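You operate a simulated robot arm through the tools that you are given. There is no shell and no other tool. Be economical: measure what you need, move in short steps, check, and stop when the job is done.

You are at the controls of a simulated robot arm. One attempt, no reset.

## Task
Finger both sprung flaps down, then lay the folded boxes in the green crate.

It is judged by the outcome, as a careful person would: the job done as asked, and still so three seconds after it is handed in. It fails if anything else is knocked over, pushed out of place, dropped, spilled or broken.

## Robot
A 7-joint arm with a two-finger parallel gripper, fixed in place. Base frame: the origin is at the foot of the arm, x ahead of it, y to its left, z up; the work surface is at about z = 800. Readings come in mm, degrees, newtons and seconds.
With the tool pointing down near the work surface it reaches from about 400 to 900 mm from the base axis. Its first joint turns from -115.0 to 115.0 degrees. Payload 3.91 kg.
The TCP is the grasp point between the finger pads, 30 mm short of the fingertips. In the tool frame z runs along the fingers and y along their closing line. The gripper opens to 110 mm. The fingers are 20 mm wide and 10 mm thick; the gripper's body (48 by 112 mm) begins 55 mm behind the TCP.
Orientation is that of the tool frame in the base frame, as a unit quaternion [w, x, y, z]. With the fingers straight down and closing along the base's y, the tool's x points along the base's -x, its y along +y and its z along -z.

## Interface
- The arm moves only by the tool arm_command. Its argument "deltas" is a list that holds one entry, the list of rows, each a list of 7 numbers: the shift along the base's x, y, z in mm, then the turn, a rotation vector about the base's x, y, z in degrees, then the opening, from 0 (shut) to 1 (fully open). In form: [[[tx, ty, tz, rx, ry, rz, grip], ...]]. A call has 1 to 12 rows; each row is the pose to reach, as a shift and turn from the pose commanded when the call began. A row lasts 0.2 s, in which the tool goes at most 50 mm and 8.6 degrees; a call with a longer step from one row to the next is refused whole, and so is a gripper value outside its range. A pose out of reach is approached as far as the arm can. The call stops where the force on the tool passes 40 N (or 10 N more than at its start, if that is more) or the arm is blocked; 0.2 s more then pass. Each finger travels about 153 mm/s and halts on what it meets, pressing with about 39 N; the grip force reading is that of the motor and also rises with nothing between the fingers. The clock runs only during rows and for 0.2 s after the last one: add rows that repeat a pose to give the fingers time. The reply holds the time, the measured pose of the TCP, the force on the tool along the base axes, the opening and the grip force, in the units named above and with some noise, with the torque about the TCP (base axes, N m) and any sound that the robot's microphone picked up.
- Cameras (640 x 400 px; columns grow to the right, rows downward): "scene" is fixed at [48.9, 648.9, 1372.2]; the picture's right is [-0.71, -0.70, 0.00], its down [-0.29, 0.29, -0.91] and it looks along [0.64, -0.65, -0.41] (base axes); focal length 357 px, centre (320, 200). "wrist" rides on the gripper at [72, 17, -103] in the tool frame; the picture's right is [-0.23, 0.97, 0.00], its down [-0.76, -0.18, -0.62] and it looks along [-0.61, -0.14, 0.78] (tool axes); focal length 222 px, centre (320, 200). There is no depth. A picture from a camera that has moved, and an enlarged one, comes with that camera's place and axes in the base frame and with its lens.
- get_image(camera): a new picture of that camera. The clock stands still meanwhile.
- slide_trunk(by): slides the trunk up (or, below 0, down) by that many mm; the arm rides with it, the base frame stays. It gives what a move gives, with no picture.
- enlarge(camera, box): a new picture of the part [left, top, right, bottom] of that camera's present view, enlarged. The clock stands still meanwhile.
- job_done(): hands the job in; it is judged then, once.

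Go step by step. Nothing tells you positions but the pictures and the camera data: compare them with the known pose of the tool, close in by small moves and look again before you grip or let go. The budget is 120 turns and 84 pictures, counting those below and the enlarged ones. Unless the task says otherwise, let go and move clear before handing in, and close with one line.

The tools are called after "Request:" as a command line: name --argument value ..., lists and objects as JSON in quotes. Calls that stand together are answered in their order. arm_command: Moves the arm, as the interface text tells. Its arguments: {"type":"object","properties":{"deltas":{"type":"array","items":{"type":"array","items":{"type":"array","items":{"type":"number"}}}}},"required":["deltas"]} The other tools are called the same way: slide_trunk (by) slides the trunk up or down; get_image (camera) takes a picture; enlarge (camera, box) takes an enlarged picture of a part of a camera's view; job_done () hands the job in.

At the start:

```text
time: 0.0
tool_pos: [649.4, -147.6, 1136.4]
tool_rot: [0.0, -0.001, 1.0, 0.0]
wrist_force: [-0.5, -1.2, -0.9]
torque: [-0.04, 0.02, 0.0]
finger_gap: 109.9
grasp_force: 0.1
trunk travel left (down, up): [-825.0, 165.0]
```

scene: 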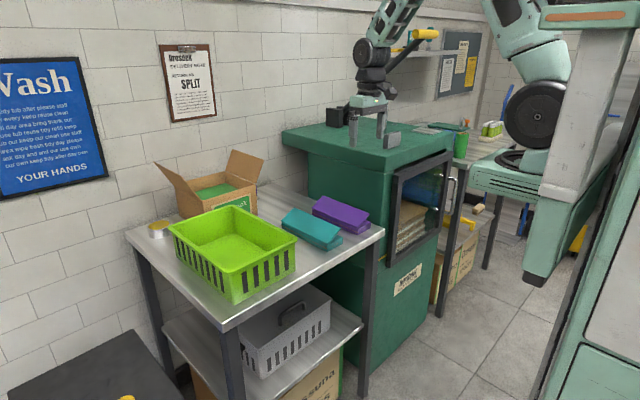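
wrist: 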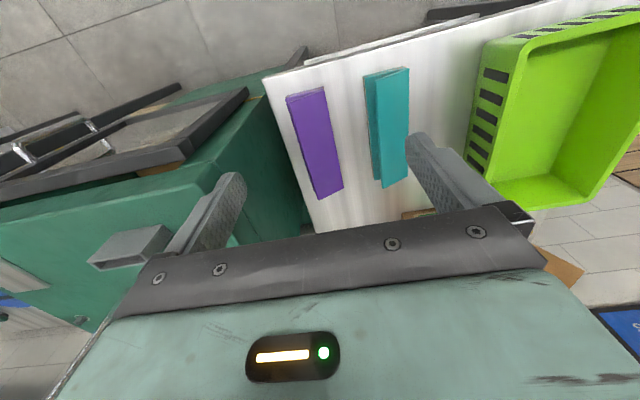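

I see a table with a green crate, a teal and a purple folded box, and an open carton behind; I need a closer look at them first.

Request:
enlarge --camera "scene" --box '[260, 170, 400, 258]'

Request:
enlarge --camera "scene" --box '[120, 140, 400, 315]'

Request:
enlarge --camera "wrist" --box '[260, 40, 480, 230]'

```text
4.55 times, centred on (330, 214) of scene
camera zoom: at [48.9, 648.9, 1372.2], right [-0.71, -0.7, 0.0], down [-0.29, 0.29, -0.91], along [0.64, -0.65, -0.41], focal length 1623 px, centre (274, 136)
```

zoom: 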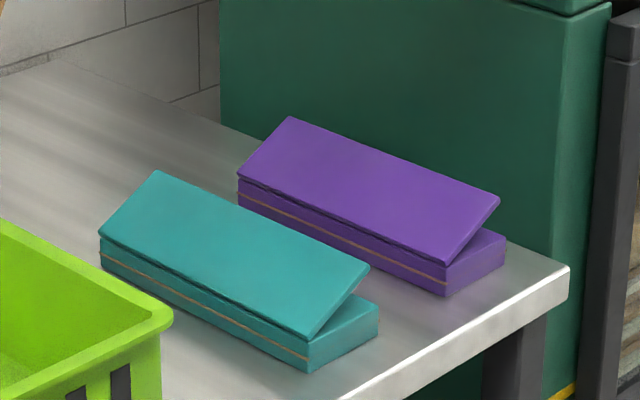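

```text
2.29 times, centred on (260, 228) of scene
camera zoom: at [48.9, 648.9, 1372.2], right [-0.71, -0.7, 0.0], down [-0.29, 0.29, -0.91], along [0.64, -0.65, -0.41], focal length 816 px, centre (457, 137)
```

zoom: 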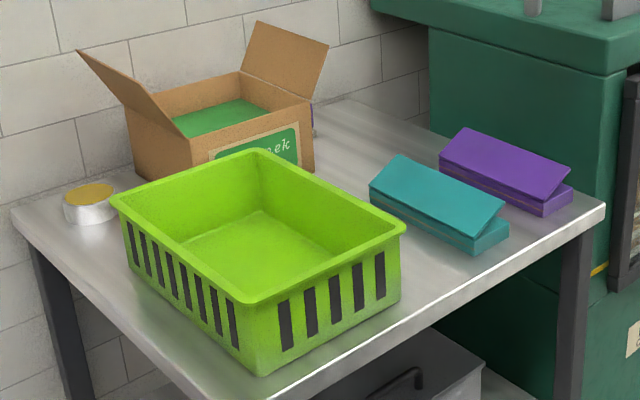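

```text
2.11 times, centred on (370, 135) of wrist
camera zoom: at [578.9, -130.3, 1240.1], right [0.23, 0.97, 0.0], down [0.76, -0.18, 0.62], along [0.61, -0.14, -0.78], focal length 468 px, centre (215, 337)
```

zoom: 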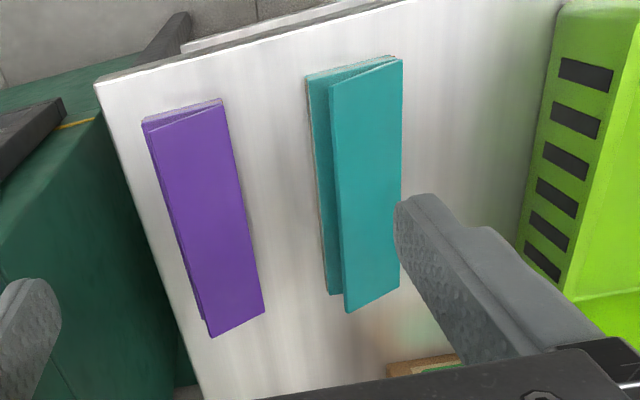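

The boxes lie long-axis along x: teal at about x 660–867, y −69…−4, and purple at about y −213…−146. Both flaps are hinged on the +y side and sprung up on the −y side. The cabinet is close on the −y side, so I check its edge before going down.

Request:
enlarge --camera "scene" --box '[270, 90, 470, 215]'

Request:
arm_command --deltas '[[[20, 30, 0, 0, 0, 0, 1], [50, 60, 0, 0, 0, 0, 0.6], [80, 85, 0, 0, 0, 0, 0.2], [114, 95, 0, 0, 0, 0, 0], [114, 95, 0, 0, 0, 0, 0]]]'

Request:
get_image --camera "wrist"

```text
3.20 times, centred on (370, 152) of scene
camera zoom: at [48.9, 648.9, 1372.2], right [-0.71, -0.7, 0.0], down [-0.29, 0.29, -0.91], along [0.64, -0.65, -0.41], focal length 1142 px, centre (160, 352)
```

zoom: 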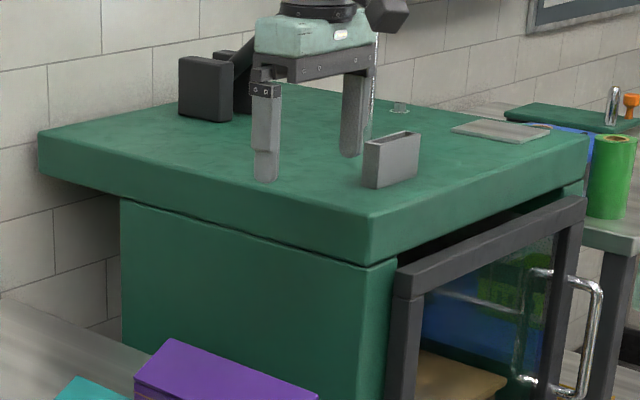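

```text
time: 1.2
tool_pos: [764.2, -53.9, 1133.9]
tool_rot: [0.0, 0.0, 1.0, 0.0]
wrist_force: [0.4, -0.2, 0.5]
torque: [0.01, 0.01, -0.03]
finger_gap: 0.0
grasp_force: 38.2
trunk travel left (down, up): [-825.0, 165.0]
```

```text
77 pictures are left
camera wrist: at [692.7, -36.8, 1238.3], right [0.23, 0.97, 0.0], down [0.76, -0.18, 0.62], along [0.61, -0.14, -0.78], focal length 222 px, centre (320, 200)
```

wrist: 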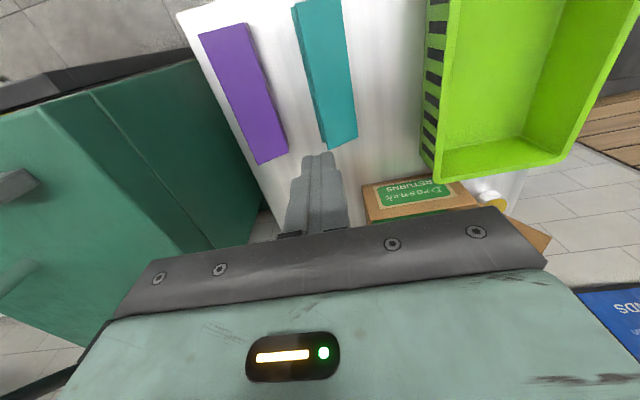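

The cabinet slab overhangs somewhere near y −220…−255. I start with the teal flap, well clear of it, by descending with closed fingers above its free edge.

Request:
arm_command --deltas '[[[0, 0, -45, 0, 0, 0, 0], [0, 0, -90, 0, 0, 0, 0], [0, 0, -135, 0, 0, 0, 0], [0, 0, -180, 0, 0, 0, 0], [0, 0, -210, 0, 0, 0, 0]]]'

Request:
get_image --camera "wrist"

Request:
enlarge --camera "scene" --box '[260, 150, 420, 250]'

```text
time: 2.4
tool_pos: [764.9, -53.2, 926.7]
tool_rot: [0.001, 0.0, 1.0, -0.001]
wrist_force: [-0.2, 0.0, 0.4]
torque: [0.0, -0.03, 0.0]
finger_gap: 0.0
grasp_force: 37.9
trunk travel left (down, up): [-825.0, 165.0]
```

```text
76 pictures are left
camera wrist: at [693.4, -36.0, 1030.2], right [0.23, 0.97, 0.0], down [0.76, -0.18, 0.62], along [0.61, -0.14, -0.78], focal length 222 px, centre (320, 200)
```

wrist: 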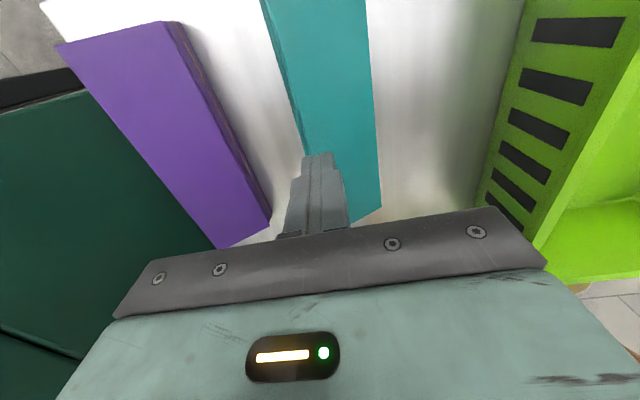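

```text
4.00 times, centred on (340, 200) of scene
camera zoom: at [48.9, 648.9, 1372.2], right [-0.71, -0.7, 0.0], down [-0.29, 0.29, -0.91], along [0.64, -0.65, -0.41], focal length 1428 px, centre (240, 200)
```

zoom: 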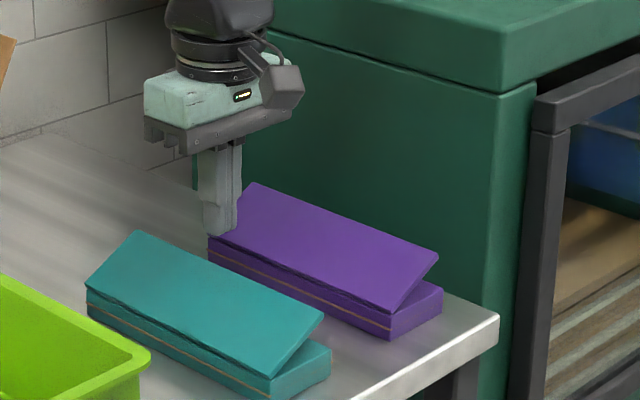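

The slab's face is flush with the cabinet wall near y ≈ −255, so the purple box is reachable with about 15 mm to spare. Now I press the teal flap down gently.

Request:
arm_command --deltas '[[[0, 0, -10, 0, 0, 0, 0], [0, 0, -20, 0, 0, 0, 0], [0, 0, -30, 0, 0, 0, 0], [0, 0, -38, 0, 0, 0, 0], [0, 0, -46, 0, 0, 0, 0], [0, 0, -52, 0, 0, 0, 0], [0, 0, -58, 0, 0, 0, 0]]]'

Request:
enlarge --camera "scene" --box '[260, 150, 420, 250]'

```text
time: 4.0
tool_pos: [764.7, -52.1, 868.5]
tool_rot: [0.001, -0.001, 1.0, -0.001]
wrist_force: [-0.5, 0.1, 0.1]
torque: [0.0, -0.02, 0.02]
finger_gap: 0.0
grasp_force: 37.3
trunk travel left (down, up): [-825.0, 165.0]
```

```text
4.00 times, centred on (340, 200) of scene
camera zoom: at [48.9, 648.9, 1372.2], right [-0.71, -0.7, 0.0], down [-0.29, 0.29, -0.91], along [0.64, -0.65, -0.41], focal length 1428 px, centre (240, 200)
```

zoom: 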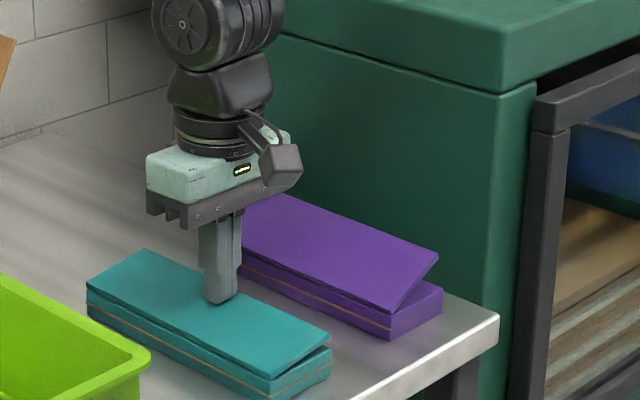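

The flap is going down with hardly any force. I continue until it is closed and meets resistance.

Request:
arm_command --deltas '[[[0, 0, -4, 0, 0, 0, 0], [0, 0, -8, 0, 0, 0, 0], [0, 0, -12, 0, 0, 0, 0], [0, 0, -16, 0, 0, 0, 0], [0, 0, -19, 0, 0, 0, 0], [0, 0, -22, 0, 0, 0, 0]]]'

Request:
enlarge --camera "scene" --box '[260, 150, 420, 250]'

```text
time: 4.9
tool_pos: [764.8, -52.3, 860.5]
tool_rot: [0.003, 0.0, 1.0, 0.0]
wrist_force: [-13.8, -0.7, 39.5]
torque: [-0.01, 0.51, 0.0]
finger_gap: 0.0
grasp_force: 37.9
trunk travel left (down, up): [-825.0, 165.0]
stopped in row 4: the force on the tool passed its limit at 45 N (the readings are from after the stop); the commanded pose is now the measured one
```

```text
4.00 times, centred on (340, 200) of scene
camera zoom: at [48.9, 648.9, 1372.2], right [-0.71, -0.7, 0.0], down [-0.29, 0.29, -0.91], along [0.64, -0.65, -0.41], focal length 1428 px, centre (240, 200)
```

zoom: 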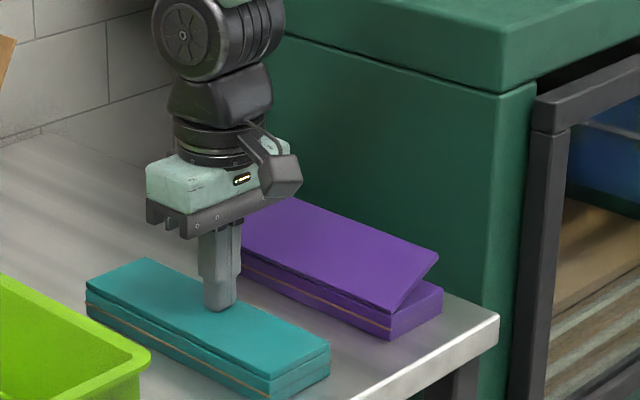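

The teal flap is flat, with the box top at about z 830. I lift off and see whether it stays.

Request:
arm_command --deltas '[[[0, 0, 10, 0, 0, 0, 0], [0, 0, 40, 0, 0, 0, 0], [0, 0, 70, 0, 0, 0, 0], [0, 0, 70, 0, 0, 0, 0]]]'

Request:
enlarge --camera "scene" --box '[260, 150, 420, 250]'

```text
time: 5.9
tool_pos: [765.4, -52.7, 924.9]
tool_rot: [0.001, 0.0, 1.0, 0.0]
wrist_force: [-0.1, 0.5, 0.2]
torque: [-0.02, 0.01, 0.0]
finger_gap: 0.0
grasp_force: 37.6
trunk travel left (down, up): [-825.0, 165.0]
```

```text
4.00 times, centred on (340, 200) of scene
camera zoom: at [48.9, 648.9, 1372.2], right [-0.71, -0.7, 0.0], down [-0.29, 0.29, -0.91], along [0.64, -0.65, -0.41], focal length 1428 px, centre (240, 200)
```

zoom: 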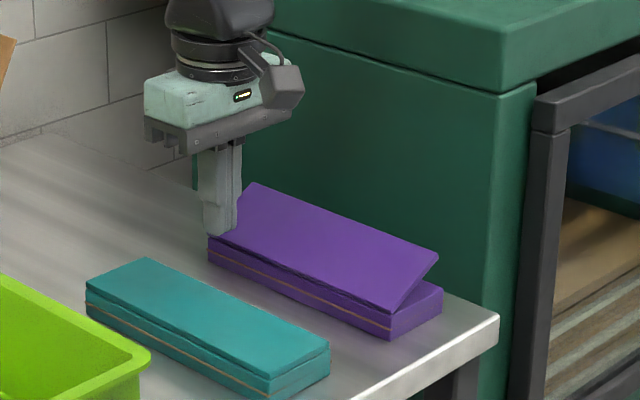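

The teal flap stays down. Next is the purple flap: I move over at this height in careful steps and look at the clearance to the cabinet.

Request:
arm_command --deltas '[[[0, -40, 0, 0, 0, 0, 0], [0, -80, 0, 0, 0, 0, 0], [0, -105, 0, 0, 0, 0, 0], [0, -125, 0, 0, 0, 0, 0]]]'

Request:
get_image --camera "wrist"

Request:
enlarge --camera "scene" --box '[260, 110, 440, 250]'

```text
time: 6.9
tool_pos: [767.1, -178.0, 926.4]
tool_rot: [0.001, 0.001, 1.0, 0.001]
wrist_force: [0.6, 0.3, 0.2]
torque: [0.0, 0.02, 0.01]
finger_gap: 0.0
grasp_force: 37.5
trunk travel left (down, up): [-825.0, 165.0]
```

```text
71 pictures are left
camera wrist: at [695.5, -160.8, 1030.4], right [0.23, 0.97, 0.0], down [0.76, -0.18, 0.62], along [0.61, -0.14, -0.78], focal length 222 px, centre (320, 200)
```

wrist: 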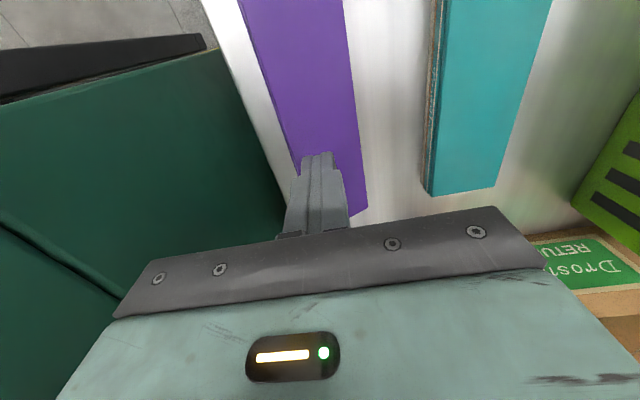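

```text
2.86 times, centred on (350, 180) of scene
camera zoom: at [48.9, 648.9, 1372.2], right [-0.71, -0.7, 0.0], down [-0.29, 0.29, -0.91], along [0.64, -0.65, -0.41], focal length 1020 px, centre (234, 257)
```

zoom: 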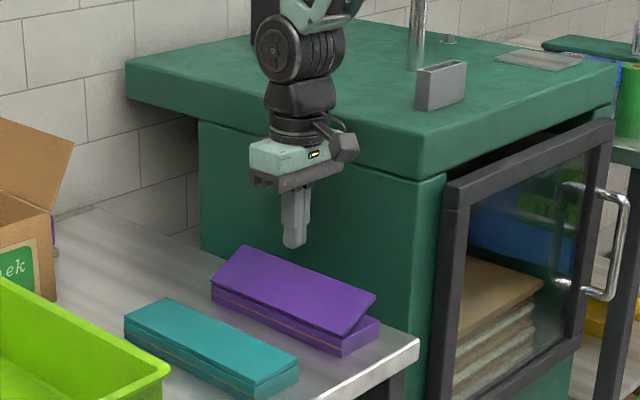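

Triangulating between the two wrist views puts the slab face at about y −300, so clearance is good. I press the purple flap at y ≈ −192.

Request:
arm_command --deltas '[[[-2, -7, 0, 0, 0, 0, 0], [-2, -14, 0, 0, 0, 0, 0], [-2, -14, -12, 0, 0, 0, 0], [-2, -14, -24, 0, 0, 0, 0], [-2, -14, -36, 0, 0, 0, 0], [-2, -14, -46, 0, 0, 0, 0], [-2, -14, -54, 0, 0, 0, 0], [-2, -14, -60, 0, 0, 0, 0], [-2, -14, -64, 0, 0, 0, 0], [-2, -14, -68, 0, 0, 0, 0], [-2, -14, -72, 0, 0, 0, 0], [-2, -14, -76, 0, 0, 0, 0]]]'

Request:
enlarge --camera "scene" --box '[260, 150, 420, 250]'

```text
time: 9.4
tool_pos: [765.6, -190.8, 858.9]
tool_rot: [0.003, 0.0, 1.0, 0.001]
wrist_force: [-8.8, 0.9, 18.6]
torque: [0.04, 0.42, -0.01]
finger_gap: 0.0
grasp_force: 37.8
trunk travel left (down, up): [-825.0, 165.0]
stopped in row 12: the force on the tool passed its limit at 46 N (the readings are from after the stop); the commanded pose is now the measured one
```

```text
4.00 times, centred on (340, 200) of scene
camera zoom: at [48.9, 648.9, 1372.2], right [-0.71, -0.7, 0.0], down [-0.29, 0.29, -0.91], along [0.64, -0.65, -0.41], focal length 1428 px, centre (240, 200)
```

zoom: 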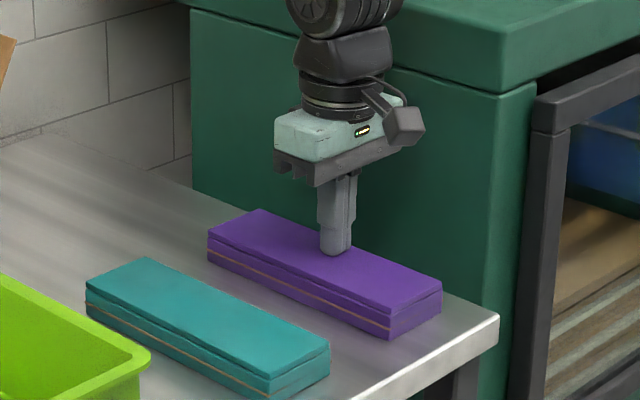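

Both flaps are flat. I lift to clear the box, centre on it and open the fingers above it.

Request:
arm_command --deltas '[[[0, 0, 10, 0, 0, 0, 0], [0, 0, 45, 0, 0, 0, 0], [0, 11, 66, 0, 0, 0, 0.3], [0, 11, 66, 0, 0, 0, 0.6], [0, 11, 66, 0, 0, 0, 0.95], [0, 11, 66, 0, 0, 0, 0.95]]]'

Request:
get_image --camera "wrist"

Request:
enlarge --camera "scene" --box '[260, 150, 420, 250]'

```text
time: 10.8
tool_pos: [765.4, -181.1, 922.4]
tool_rot: [0.003, 0.0, 1.0, 0.0]
wrist_force: [0.0, 0.6, 0.4]
torque: [0.0, 0.0, 0.03]
finger_gap: 104.3
grasp_force: 0.0
trunk travel left (down, up): [-825.0, 165.0]
```

```text
68 pictures are left
camera wrist: at [693.5, -163.8, 1026.4], right [0.23, 0.97, 0.0], down [0.76, -0.18, 0.63], along [0.61, -0.14, -0.78], focal length 222 px, centre (320, 200)
```

wrist: 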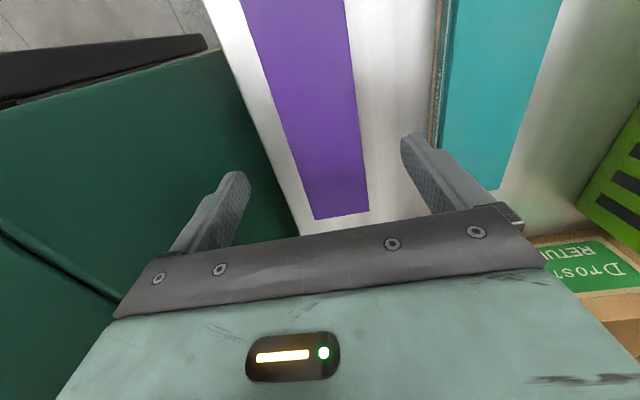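

```text
4.00 times, centred on (340, 200) of scene
camera zoom: at [48.9, 648.9, 1372.2], right [-0.71, -0.7, 0.0], down [-0.29, 0.29, -0.91], along [0.64, -0.65, -0.41], focal length 1428 px, centre (240, 200)
```

zoom: 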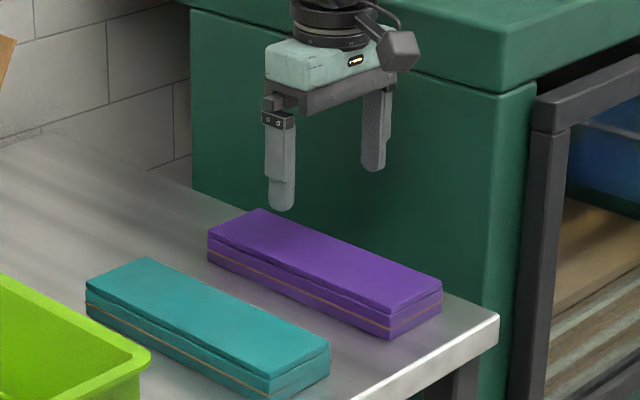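

The purple box is centred under the open fingers at y ≈ −181. I descend to grip high on its sides, with the tips at about z 811, so lid and base are held together.

Request:
arm_command --deltas '[[[0, 0, -30, 0, 0, 0, 0.9], [0, 0, -60, 0, 0, 0, 0.9], [0, 0, -80, 0, 0, 0, 0.9], [0, 0, -80, 0, 0, 0, 0.9]]]'

Request:
get_image --camera "wrist"

Request:
enlarge --camera "scene" --box '[260, 150, 420, 250]'

```text
time: 11.8
tool_pos: [766.3, -180.0, 841.0]
tool_rot: [0.003, 0.0, 1.0, 0.0]
wrist_force: [0.0, 0.2, -0.9]
torque: [0.04, -0.01, -0.02]
finger_gap: 99.1
grasp_force: 0.0
trunk travel left (down, up): [-825.0, 165.0]
```

```text
66 pictures are left
camera wrist: at [695.3, -162.2, 945.1], right [0.23, 0.97, 0.0], down [0.76, -0.18, 0.63], along [0.61, -0.14, -0.78], focal length 222 px, centre (320, 200)
```

wrist: 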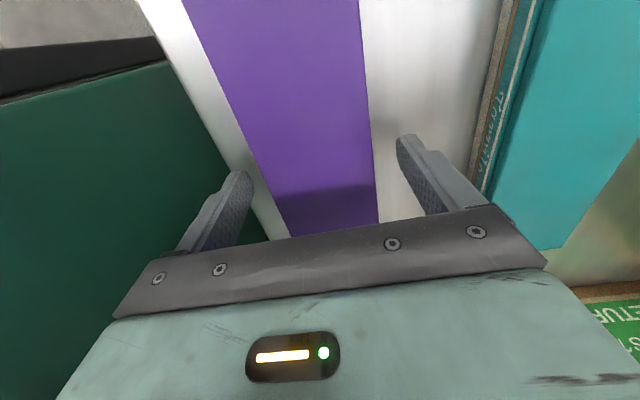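

```text
4.00 times, centred on (340, 200) of scene
camera zoom: at [48.9, 648.9, 1372.2], right [-0.71, -0.7, 0.0], down [-0.29, 0.29, -0.91], along [0.64, -0.65, -0.41], focal length 1428 px, centre (240, 200)
```

zoom: 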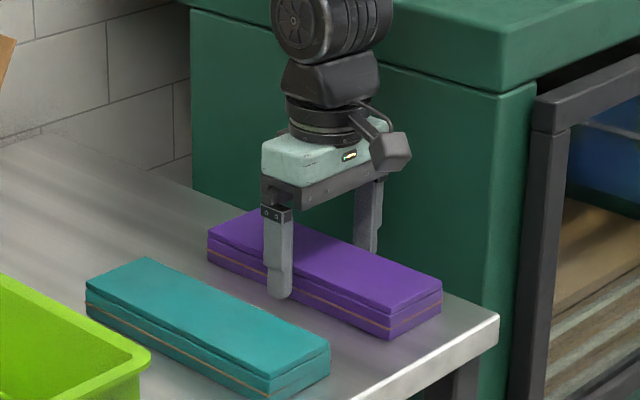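

The fingers straddle the box, so I close on it and lift a little.

Request:
arm_command --deltas '[[[0, 0, 0, 0, 0, 0, 0.7], [0, 0, 0, 0, 0, 0, 0.55], [0, 0, 0, 0, 0, 0, 0.4], [0, 0, 0, 0, 0, 0, 0.4], [0, 0, 10, 0, 0, 0, 0.4], [0, 0, 30, 0, 0, 0, 0.4], [0, 0, 30, 0, 0, 0, 0.4]]]'

Request:
enlarge --camera "scene" --box '[260, 150, 420, 250]'

```text
time: 13.4
tool_pos: [766.4, -179.8, 872.8]
tool_rot: [0.001, 0.0, 1.0, 0.0]
wrist_force: [-0.3, -0.3, -1.4]
torque: [0.03, 0.02, 0.02]
finger_gap: 69.0
grasp_force: 39.0
trunk travel left (down, up): [-825.0, 165.0]
```

```text
4.00 times, centred on (340, 200) of scene
camera zoom: at [48.9, 648.9, 1372.2], right [-0.71, -0.7, 0.0], down [-0.29, 0.29, -0.91], along [0.64, -0.65, -0.41], focal length 1428 px, centre (240, 200)
```

zoom: 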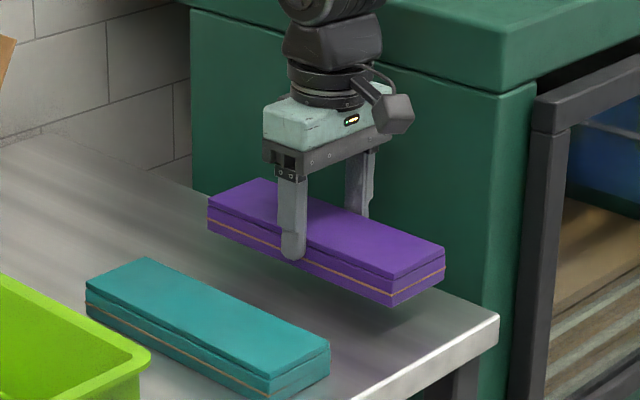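

The purple box is held, 69 mm wide and light. I raise it and carry it toward the crate, stopping beside it to look.

Request:
arm_command --deltas '[[[0, 0, 40, 0, 0, 0, 0.4], [0, 0, 80, 0, 0, 0, 0.4], [0, 20, 120, 0, 0, 0, 0.4], [0, 60, 150, 0, 0, 0, 0.4], [0, 105, 150, 0, 0, 0, 0.4], [0, 150, 150, 0, 0, 0, 0.4], [0, 195, 150, 0, 0, 0, 0.4], [0, 240, 150, 0, 0, 0, 0.4], [0, 280, 150, 0, 0, 0, 0.4]]]'

Request:
get_image --camera "wrist"

Request:
get_image --camera "scene"

```text
time: 15.4
tool_pos: [767.0, 99.4, 1021.6]
tool_rot: [0.002, 0.001, 1.0, 0.0]
wrist_force: [-0.3, -0.3, -0.3]
torque: [0.06, 0.01, -0.02]
finger_gap: 69.1
grasp_force: 39.2
trunk travel left (down, up): [-825.0, 165.0]
```

```text
63 pictures are left
camera wrist: at [694.9, 115.5, 1124.2], right [0.23, 0.97, 0.0], down [0.76, -0.18, 0.63], along [0.61, -0.14, -0.78], focal length 222 px, centre (320, 200)
```

wrist: 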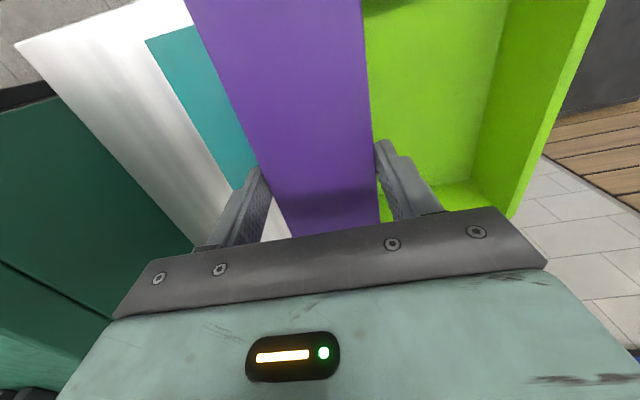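

```text
62 pictures are left
```

scene: 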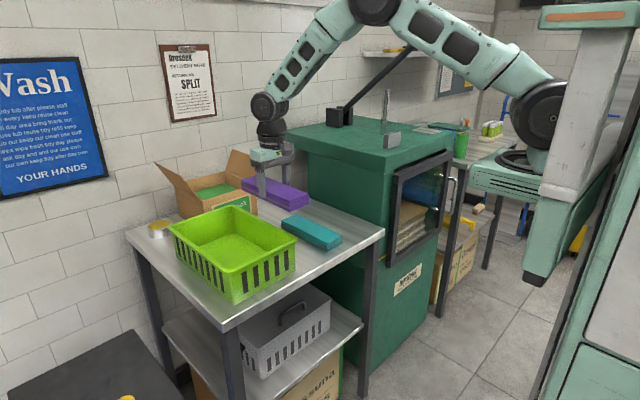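

The purple box is clear of everything. I zoom on the crate from the scene camera to pin down its inner edges and rim height before lowering.

Request:
enlarge --camera "scene" --box '[160, 195, 304, 309]'

Request:
arm_command --deltas '[[[8, 45, 0, 0, 0, 0, 0.4], [16, 90, 0, 0, 0, 0, 0.4], [24, 135, 0, 0, 0, 0, 0.4], [33, 156, 0, 0, 0, 0, 0.4]]]'

Request:
get_image --camera "wrist"

```text
3.51 times, centred on (232, 252) of scene
camera zoom: at [48.9, 648.9, 1372.2], right [-0.71, -0.7, 0.0], down [-0.29, 0.29, -0.91], along [0.64, -0.65, -0.41], focal length 1253 px, centre (629, 18)
```

zoom: 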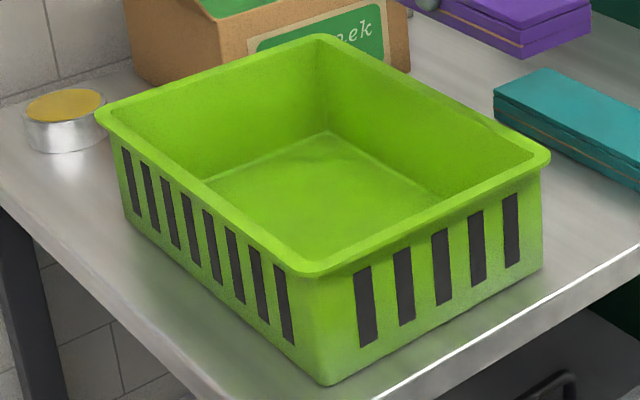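

```text
time: 16.4
tool_pos: [797.5, 254.7, 1022.1]
tool_rot: [0.002, 0.001, 1.0, 0.0]
wrist_force: [0.1, -0.7, -0.1]
torque: [0.02, 0.01, 0.07]
finger_gap: 69.0
grasp_force: 38.8
trunk travel left (down, up): [-825.0, 165.0]
```

```text
60 pictures are left
camera wrist: at [726.5, 272.5, 1126.3], right [0.23, 0.97, 0.0], down [0.76, -0.18, 0.63], along [0.61, -0.14, -0.78], focal length 222 px, centre (320, 200)
```

wrist: 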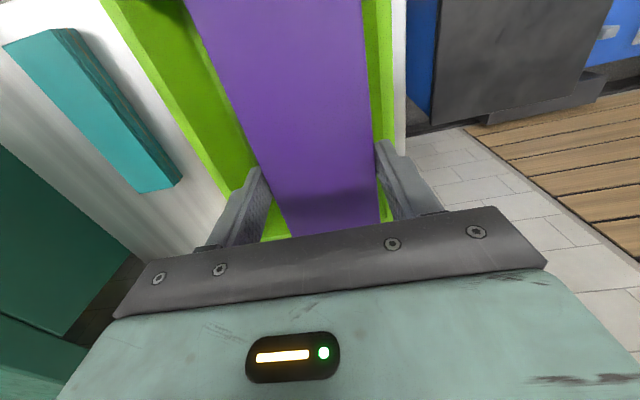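

The crate's inside spans about y 129–308 and x 665–950, with its rim at z ≈ 897. I lower the purple box in at x ≈ 808, y ≈ 250.

Request:
arm_command --deltas '[[[10, -5, 0, 0, 0, 0, 0.4], [10, -5, -40, 0, 0, 0, 0.4], [10, -5, -80, 0, 0, 0, 0.4], [10, -5, -110, 0, 0, 0, 0.4], [10, -5, -135, 0, 0, 0, 0.4], [10, -5, -150, 0, 0, 0, 0.4]]]'

Request:
enlarge --camera "scene" --box '[160, 145, 304, 259]'

Request:
get_image --camera "wrist"

```text
time: 17.8
tool_pos: [807.7, 248.9, 874.4]
tool_rot: [0.001, 0.0, 1.0, -0.001]
wrist_force: [1.3, -0.2, -1.4]
torque: [0.03, -0.01, -0.01]
finger_gap: 69.1
grasp_force: 39.3
trunk travel left (down, up): [-825.0, 165.0]
```

```text
3.51 times, centred on (232, 202) of scene
camera zoom: at [48.9, 648.9, 1372.2], right [-0.71, -0.7, 0.0], down [-0.29, 0.29, -0.91], along [0.64, -0.65, -0.41], focal length 1253 px, centre (629, 193)
```

zoom: 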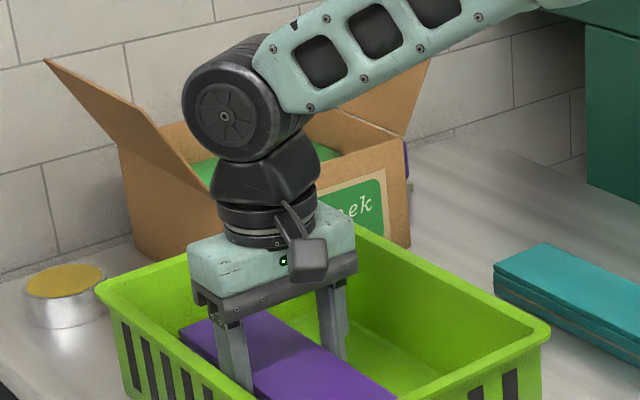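

```text
58 pictures are left
camera wrist: at [737.0, 266.7, 977.5], right [0.23, 0.97, 0.0], down [0.76, -0.18, 0.63], along [0.61, -0.14, -0.78], focal length 222 px, centre (320, 200)
```

wrist: 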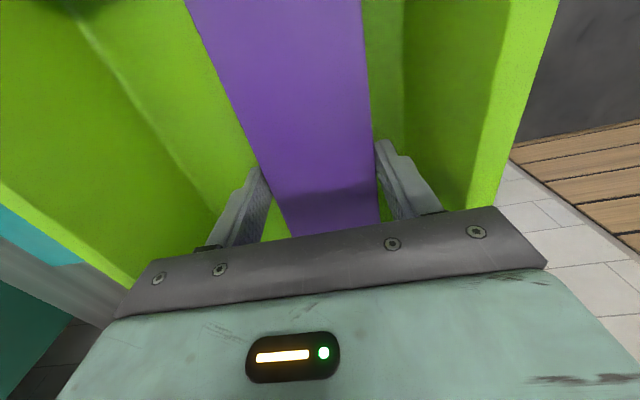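

The box is well inside with room on both sides. I lower gently until it touches the floor.

Request:
arm_command --deltas '[[[0, 0, -8, 0, 0, 0, 0.4], [0, 0, -15, 0, 0, 0, 0.4], [0, 0, -20, 0, 0, 0, 0.4], [0, 0, -23, 0, 0, 0, 0.4], [0, 0, -26, 0, 0, 0, 0.4]]]'

Request:
enlarge --camera "scene" --box '[160, 175, 304, 289]'

```text
time: 19.0
tool_pos: [807.6, 251.0, 847.4]
tool_rot: [0.003, 0.0, 1.0, 0.0]
wrist_force: [-0.5, 0.0, 0.0]
torque: [0.01, -0.01, 0.02]
finger_gap: 69.2
grasp_force: 39.2
trunk travel left (down, up): [-825.0, 165.0]
```

```text
3.51 times, centred on (232, 232) of scene
camera zoom: at [48.9, 648.9, 1372.2], right [-0.71, -0.7, 0.0], down [-0.29, 0.29, -0.91], along [0.64, -0.65, -0.41], focal length 1253 px, centre (629, 88)
```

zoom: 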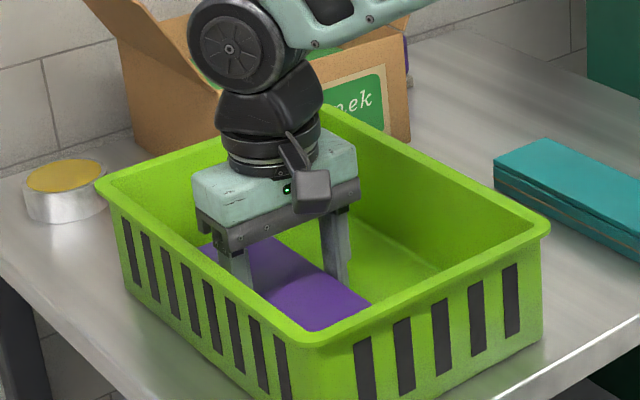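

There is no contact yet, so I ease down a few millimetres more.

Request:
arm_command --deltas '[[[0, 0, -2, 0, 0, 0, 0.4], [0, 0, -3, 0, 0, 0, 0.4], [0, 0, -4, 0, 0, 0, 0.4]]]'

```text
time: 19.8
tool_pos: [808.6, 250.6, 845.8]
tool_rot: [0.005, 0.0, 1.0, 0.001]
wrist_force: [-4.8, -4.4, 27.6]
torque: [-0.38, 0.89, 0.01]
finger_gap: 69.1
grasp_force: 39.2
trunk travel left (down, up): [-825.0, 165.0]
```

The box is on the floor. I open slightly and lift straight out.

Request:
arm_command --deltas '[[[0, 0, 2, 0, 0, 0, 0.4], [0, 0, 3, 0, 0, 0, 0.66], [0, 0, 3, 0, 0, 0, 0.72], [0, 0, 3, 0, 0, 0, 0.72], [0, 0, 20, 0, 0, 0, 0.72], [0, 0, 50, 0, 0, 0, 0.72], [0, 0, 90, 0, 0, 0, 0.72]]]'

Request:
get_image --camera "wrist"

Request:
get_image --camera "scene"

```text
time: 21.4
tool_pos: [808.2, 252.7, 929.6]
tool_rot: [0.003, 0.001, 1.0, -0.002]
wrist_force: [-0.8, 1.1, -0.2]
torque: [0.01, 0.03, 0.02]
finger_gap: 79.2
grasp_force: 0.1
trunk travel left (down, up): [-825.0, 165.0]
```

```text
56 pictures are left
camera wrist: at [736.9, 268.8, 1034.5], right [0.23, 0.97, 0.0], down [0.76, -0.18, 0.63], along [0.61, -0.14, -0.78], focal length 222 px, centre (320, 200)
```

wrist: 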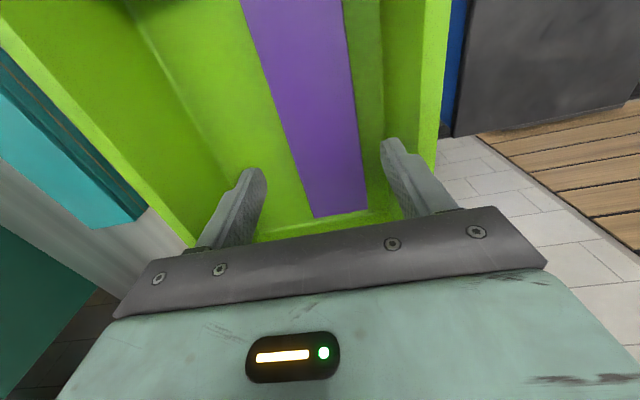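

```text
55 pictures are left
```

scene: 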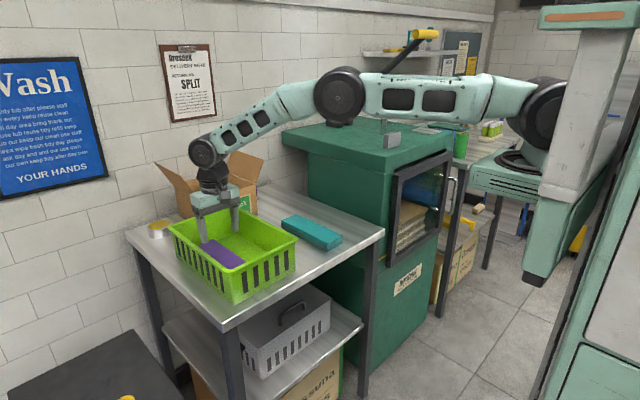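

The purple box sits flat at y ≈ 218–284. I nudge it toward the +y wall with closed fingers to make room for the teal one.

Request:
arm_command --deltas '[[[0, -30, 10, 0, 0, 0, 0.4], [0, -60, 10, 0, 0, 0, 0], [0, -62, 10, 0, 0, 0, 0], [0, -62, -30, 0, 0, 0, 0], [0, -62, -60, 0, 0, 0, 0], [0, -62, -81, 0, 0, 0, 0], [0, -55, -81, 0, 0, 0, 0], [0, -46, -81, 0, 0, 0, 0], [0, -40, -81, 0, 0, 0, 0], [0, -34, -81, 0, 0, 0, 0], [0, -28, -81, 0, 0, 0, 0]]]'

Request:
get_image --camera "wrist"

```text
time: 23.8
tool_pos: [807.4, 222.5, 852.7]
tool_rot: [0.001, 0.0, 1.0, 0.0]
wrist_force: [-0.6, -0.5, -1.2]
torque: [0.02, 0.03, -0.01]
finger_gap: 0.0
grasp_force: 37.4
trunk travel left (down, up): [-825.0, 165.0]
```

```text
54 pictures are left
camera wrist: at [736.3, 239.8, 955.4], right [0.23, 0.97, 0.0], down [0.76, -0.18, 0.63], along [0.61, -0.14, -0.78], focal length 222 px, centre (320, 200)
```

wrist: 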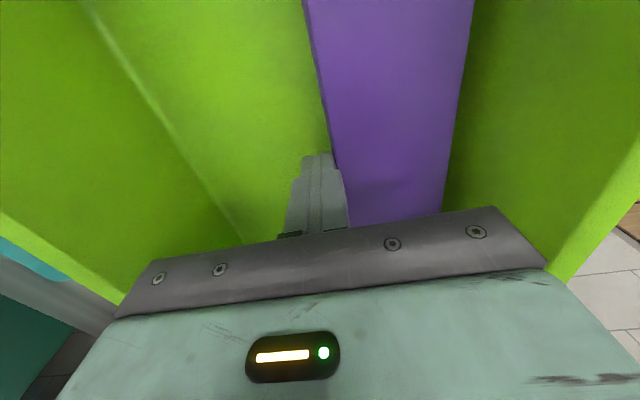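

The box slid as wanted. I push a little further, then back off and rise.

Request:
arm_command --deltas '[[[0, 3, 0, 0, 0, 0, 0], [0, 6, 0, 0, 0, 0, 0], [0, 6, 0, 0, 0, 0, 0], [0, -10, 0, 0, 0, 0, 0], [0, -20, 30, 0, 0, 0, 0], [0, -20, 75, 0, 0, 0, 0], [0, -20, 110, 0, 0, 0, 0]]]'

Request:
get_image --camera "wrist"

Request:
enlarge --camera "scene" --box '[160, 145, 400, 295]'

```text
time: 25.4
tool_pos: [808.8, 203.1, 960.9]
tool_rot: [0.001, -0.001, 1.0, 0.0]
wrist_force: [0.5, 0.4, -0.7]
torque: [-0.01, 0.02, 0.01]
finger_gap: 0.2
grasp_force: 37.8
trunk travel left (down, up): [-825.0, 165.0]
```

```text
53 pictures are left
camera wrist: at [737.0, 220.5, 1063.4], right [0.23, 0.97, 0.0], down [0.76, -0.18, 0.63], along [0.61, -0.14, -0.78], focal length 222 px, centre (320, 200)
```

wrist: 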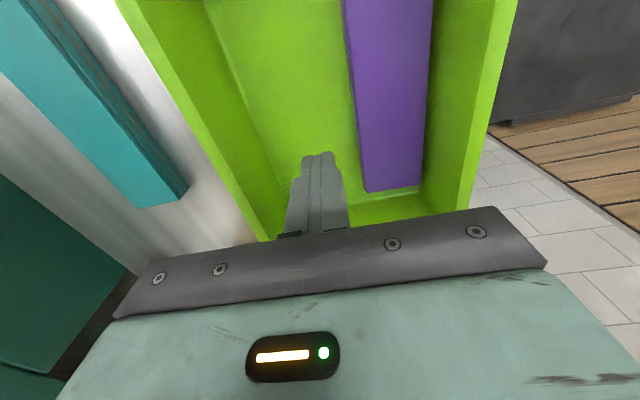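

```text
2.67 times, centred on (280, 220) of scene
camera zoom: at [48.9, 648.9, 1372.2], right [-0.71, -0.7, 0.0], down [-0.29, 0.29, -0.91], along [0.64, -0.65, -0.41], focal length 952 px, centre (427, 147)
```

zoom: 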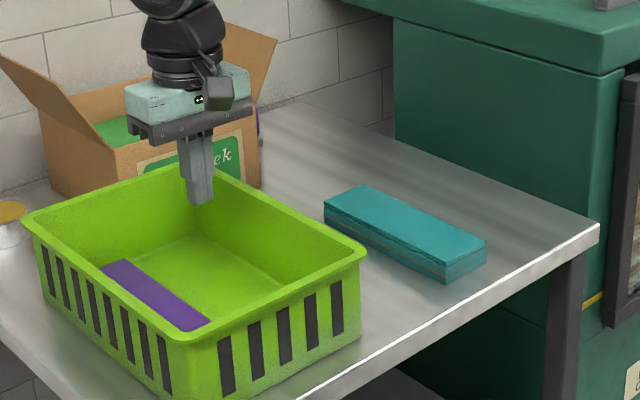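

Purple is alongside the +y wall with ample space left. I go back to the teal box.

Request:
arm_command --deltas '[[[0, -40, 20, 0, 0, 0, 0], [-8, -80, 20, 0, 0, 0, 0], [-16, -125, 10, 0, 0, 0, 0.2], [-28, -170, 0, 0, 0, 0, 0.5], [-36, -210, -10, 0, 0, 0, 0.9], [-44, -240, -35, 0, 0, 0, 0.9], [-44, -240, -35, 0, 0, 0, 0.9]]]'

Request:
get_image --camera "wrist"

Request:
enlarge --camera "scene" --box '[240, 150, 400, 250]'

```text
time: 27.0
tool_pos: [764.0, -37.5, 925.4]
tool_rot: [0.002, 0.0, 1.0, -0.001]
wrist_force: [-0.1, -0.3, -0.5]
torque: [0.0, -0.01, 0.01]
finger_gap: 99.1
grasp_force: 0.1
trunk travel left (down, up): [-825.0, 165.0]
```

```text
51 pictures are left
camera wrist: at [692.6, -20.1, 1029.5], right [0.23, 0.97, 0.0], down [0.76, -0.18, 0.63], along [0.61, -0.14, -0.78], focal length 222 px, centre (320, 200)
```

wrist: 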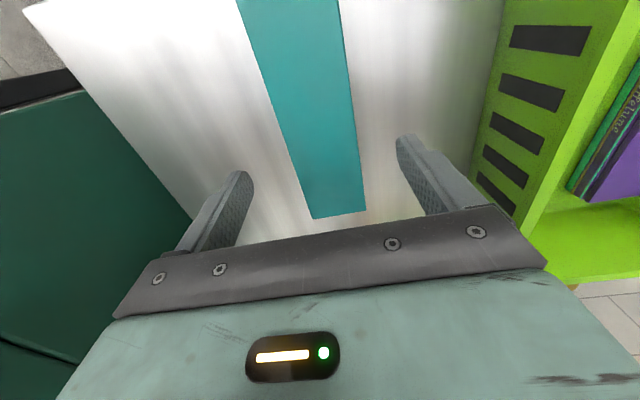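

```text
4.00 times, centred on (320, 200) of scene
camera zoom: at [48.9, 648.9, 1372.2], right [-0.71, -0.7, 0.0], down [-0.29, 0.29, -0.91], along [0.64, -0.65, -0.41], focal length 1428 px, centre (320, 200)
```

zoom: 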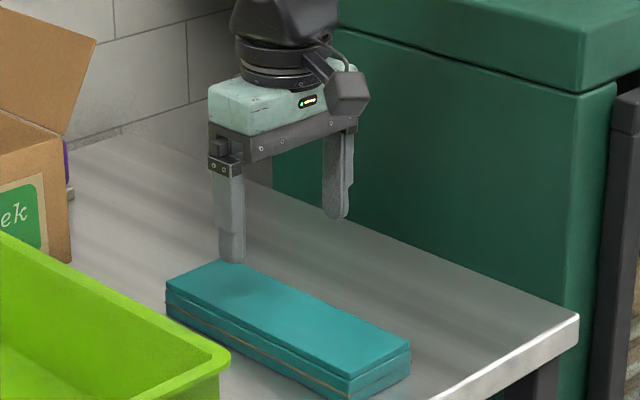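

The teal box is centred under the fingers, so I descend, grip and lift it the same way.

Request:
arm_command --deltas '[[[0, 0, -30, 0, 0, 0, 0.9], [0, 0, -60, 0, 0, 0, 0.9], [0, 0, -84, 0, 0, 0, 0.9], [0, 0, -84, 0, 0, 0, 0.9], [0, 0, -84, 0, 0, 0, 0.7], [0, 0, -84, 0, 0, 0, 0.55], [0, 0, -84, 0, 0, 0, 0.4], [0, 0, -84, 0, 0, 0, 0.4], [0, 0, -74, 0, 0, 0, 0.4], [0, 0, -50, 0, 0, 0, 0.4], [0, 0, -50, 0, 0, 0, 0.4]]]'

Request:
enlarge --camera "scene" --box '[240, 150, 400, 250]'

```text
time: 29.4
tool_pos: [762.5, -37.0, 876.4]
tool_rot: [0.002, 0.0, 1.0, 0.0]
wrist_force: [0.7, 0.0, -0.4]
torque: [0.01, -0.02, 0.01]
finger_gap: 68.7
grasp_force: 38.6
trunk travel left (down, up): [-825.0, 165.0]
```

```text
4.00 times, centred on (320, 200) of scene
camera zoom: at [48.9, 648.9, 1372.2], right [-0.71, -0.7, 0.0], down [-0.29, 0.29, -0.91], along [0.64, -0.65, -0.41], focal length 1428 px, centre (320, 200)
```

zoom: 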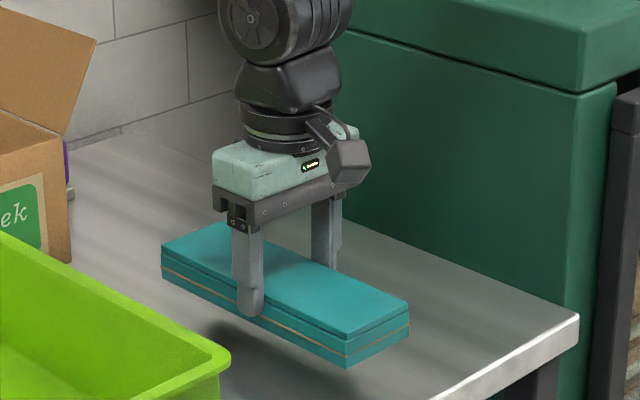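

The teal box is held. I carry it over the crate to x ≈ 807, y ≈ 184 and look.

Request:
arm_command --deltas '[[[0, 0, 45, 0, 0, 0, 0.4], [0, 0, 90, 0, 0, 0, 0.4], [5, 20, 125, 0, 0, 0, 0.4], [13, 65, 125, 0, 0, 0, 0.4], [22, 110, 125, 0, 0, 0, 0.4], [31, 155, 125, 0, 0, 0, 0.4], [40, 195, 125, 0, 0, 0, 0.4], [45, 221, 125, 0, 0, 0, 0.4], [45, 221, 125, 0, 0, 0, 0.4]]]'

Request:
get_image --camera "wrist"

```text
time: 31.4
tool_pos: [810.6, 183.4, 1003.6]
tool_rot: [0.001, 0.001, 1.0, 0.0]
wrist_force: [0.1, 0.0, -0.3]
torque: [-0.01, 0.01, 0.01]
finger_gap: 69.0
grasp_force: 39.1
trunk travel left (down, up): [-825.0, 165.0]
```

```text
48 pictures are left
camera wrist: at [738.7, 201.3, 1107.0], right [0.23, 0.97, 0.0], down [0.76, -0.18, 0.63], along [0.61, -0.14, -0.78], focal length 222 px, centre (320, 200)
```

wrist: 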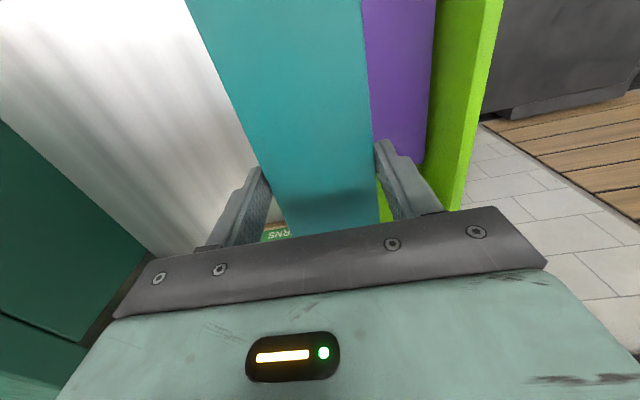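

I lower to just above the rim and check the gaps.

Request:
arm_command --deltas '[[[-2, 1, -25, 0, 0, 0, 0.4], [-2, 1, -50, 0, 0, 0, 0.4], [-2, 1, -50, 0, 0, 0, 0.4]]]'

Request:
get_image --camera "wrist"

Request:
enlarge --camera "scene" --box '[160, 165, 304, 279]'

```text
time: 32.2
tool_pos: [808.2, 186.3, 953.2]
tool_rot: [0.002, 0.0, 1.0, 0.0]
wrist_force: [-0.1, -0.6, -1.3]
torque: [0.0, -0.01, 0.01]
finger_gap: 69.0
grasp_force: 38.5
trunk travel left (down, up): [-825.0, 165.0]
```

```text
47 pictures are left
camera wrist: at [737.1, 202.6, 1056.7], right [0.23, 0.97, 0.0], down [0.76, -0.18, 0.63], along [0.61, -0.14, -0.78], focal length 222 px, centre (320, 200)
```

wrist: 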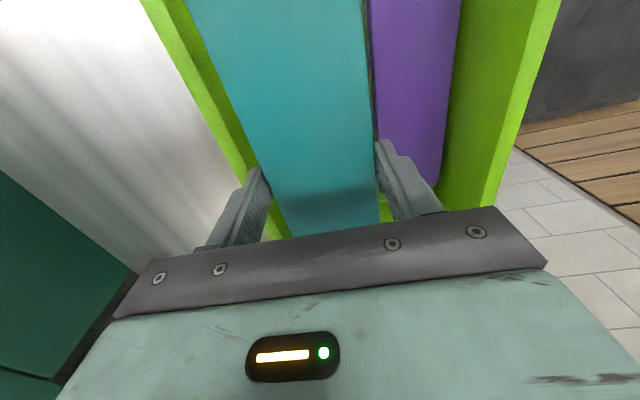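

```text
3.51 times, centred on (232, 222) of scene
camera zoom: at [48.9, 648.9, 1372.2], right [-0.71, -0.7, 0.0], down [-0.29, 0.29, -0.91], along [0.64, -0.65, -0.41], focal length 1253 px, centre (629, 123)
```

zoom: 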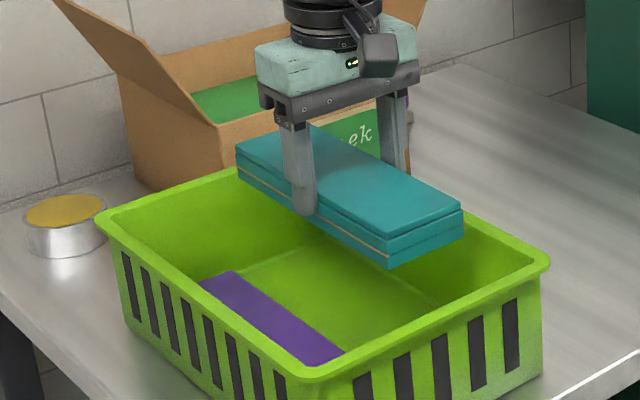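

Gaps look right on both sides, so I lower the teal box into the crate in slow steps.

Request:
arm_command --deltas '[[[0, -1, -25, 0, 0, 0, 0.4], [0, -1, -50, 0, 0, 0, 0.4], [0, -1, -70, 0, 0, 0, 0.4], [0, -1, -85, 0, 0, 0, 0.4], [0, -1, -95, 0, 0, 0, 0.4], [0, -1, -100, 0, 0, 0, 0.4], [0, -1, -103, 0, 0, 0, 0.4]]]'

Request:
get_image --camera "wrist"

```text
time: 33.8
tool_pos: [806.8, 183.1, 848.8]
tool_rot: [0.003, 0.0, 1.0, 0.0]
wrist_force: [-0.5, -0.4, -2.0]
torque: [0.0, 0.04, 0.04]
finger_gap: 69.3
grasp_force: 39.2
trunk travel left (down, up): [-825.0, 165.0]
```

```text
45 pictures are left
camera wrist: at [735.2, 200.1, 952.2], right [0.23, 0.97, 0.0], down [0.76, -0.18, 0.63], along [0.61, -0.14, -0.78], focal length 222 px, centre (320, 200)
```

wrist: 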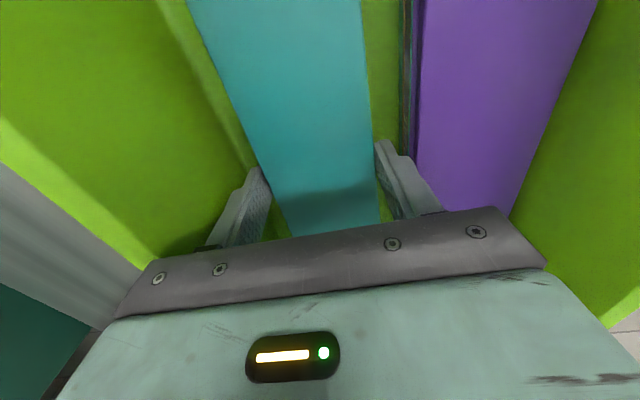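

The box is in place between the wall and the purple one. I ease down to touch the floor.

Request:
arm_command --deltas '[[[0, 0, -1.5, 0, 0, 0, 0.4], [0, 0, -3, 0, 0, 0, 0.4], [0, 0, -4.5, 0, 0, 0, 0.4]]]'

```text
time: 34.6
tool_pos: [807.1, 183.1, 848.3]
tool_rot: [0.003, 0.0, 1.0, -0.001]
wrist_force: [-4.3, -5.4, 23.0]
torque: [-0.21, 1.03, 0.07]
finger_gap: 68.8
grasp_force: 38.6
trunk travel left (down, up): [-825.0, 165.0]
```

Contact made; I open a little and lift straight out.

Request:
arm_command --deltas '[[[0, 0, 1, 0, 0, 0, 0.4], [0, 0, 2, 0, 0, 0, 0.66], [0, 0, 2, 0, 0, 0, 0.7], [0, 0, 2, 0, 0, 0, 0.7], [0, 0, 20, 0, 0, 0, 0.7], [0, 0, 55, 0, 0, 0, 0.7], [0, 0, 100, 0, 0, 0, 0.7], [0, -40, 140, 0, 0, 0, 0.7], [0, -85, 160, 0, 0, 0, 0.7], [0, -130, 180, 0, 0, 0, 0.7], [0, -130, 180, 0, 0, 0, 0.7]]]'

Request:
get_image --camera "wrist"

Request:
enlarge --camera "scene" --box '[120, 140, 400, 315]'

```text
refused: row 8 steps farther than a row can; nothing moved
```

```text
44 pictures are left
camera wrist: at [735.5, 200.8, 950.7], right [0.23, 0.97, 0.0], down [0.76, -0.18, 0.63], along [0.61, -0.14, -0.78], focal length 222 px, centre (320, 200)
```

wrist: 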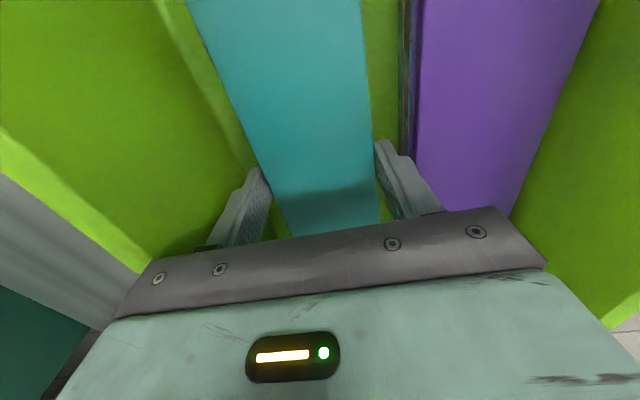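

```text
2.29 times, centred on (260, 228) of scene
camera zoom: at [48.9, 648.9, 1372.2], right [-0.71, -0.7, 0.0], down [-0.29, 0.29, -0.91], along [0.64, -0.65, -0.41], focal length 816 px, centre (457, 137)
```

zoom: 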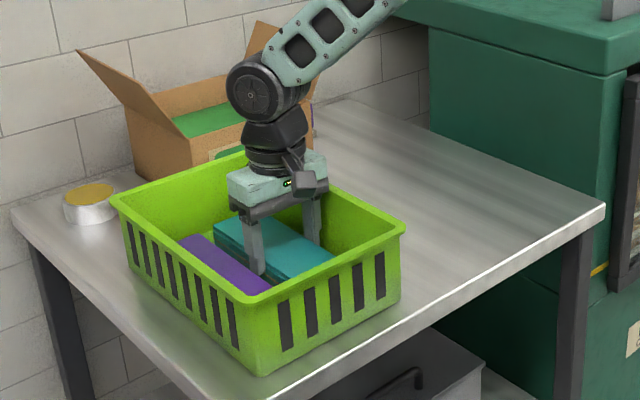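

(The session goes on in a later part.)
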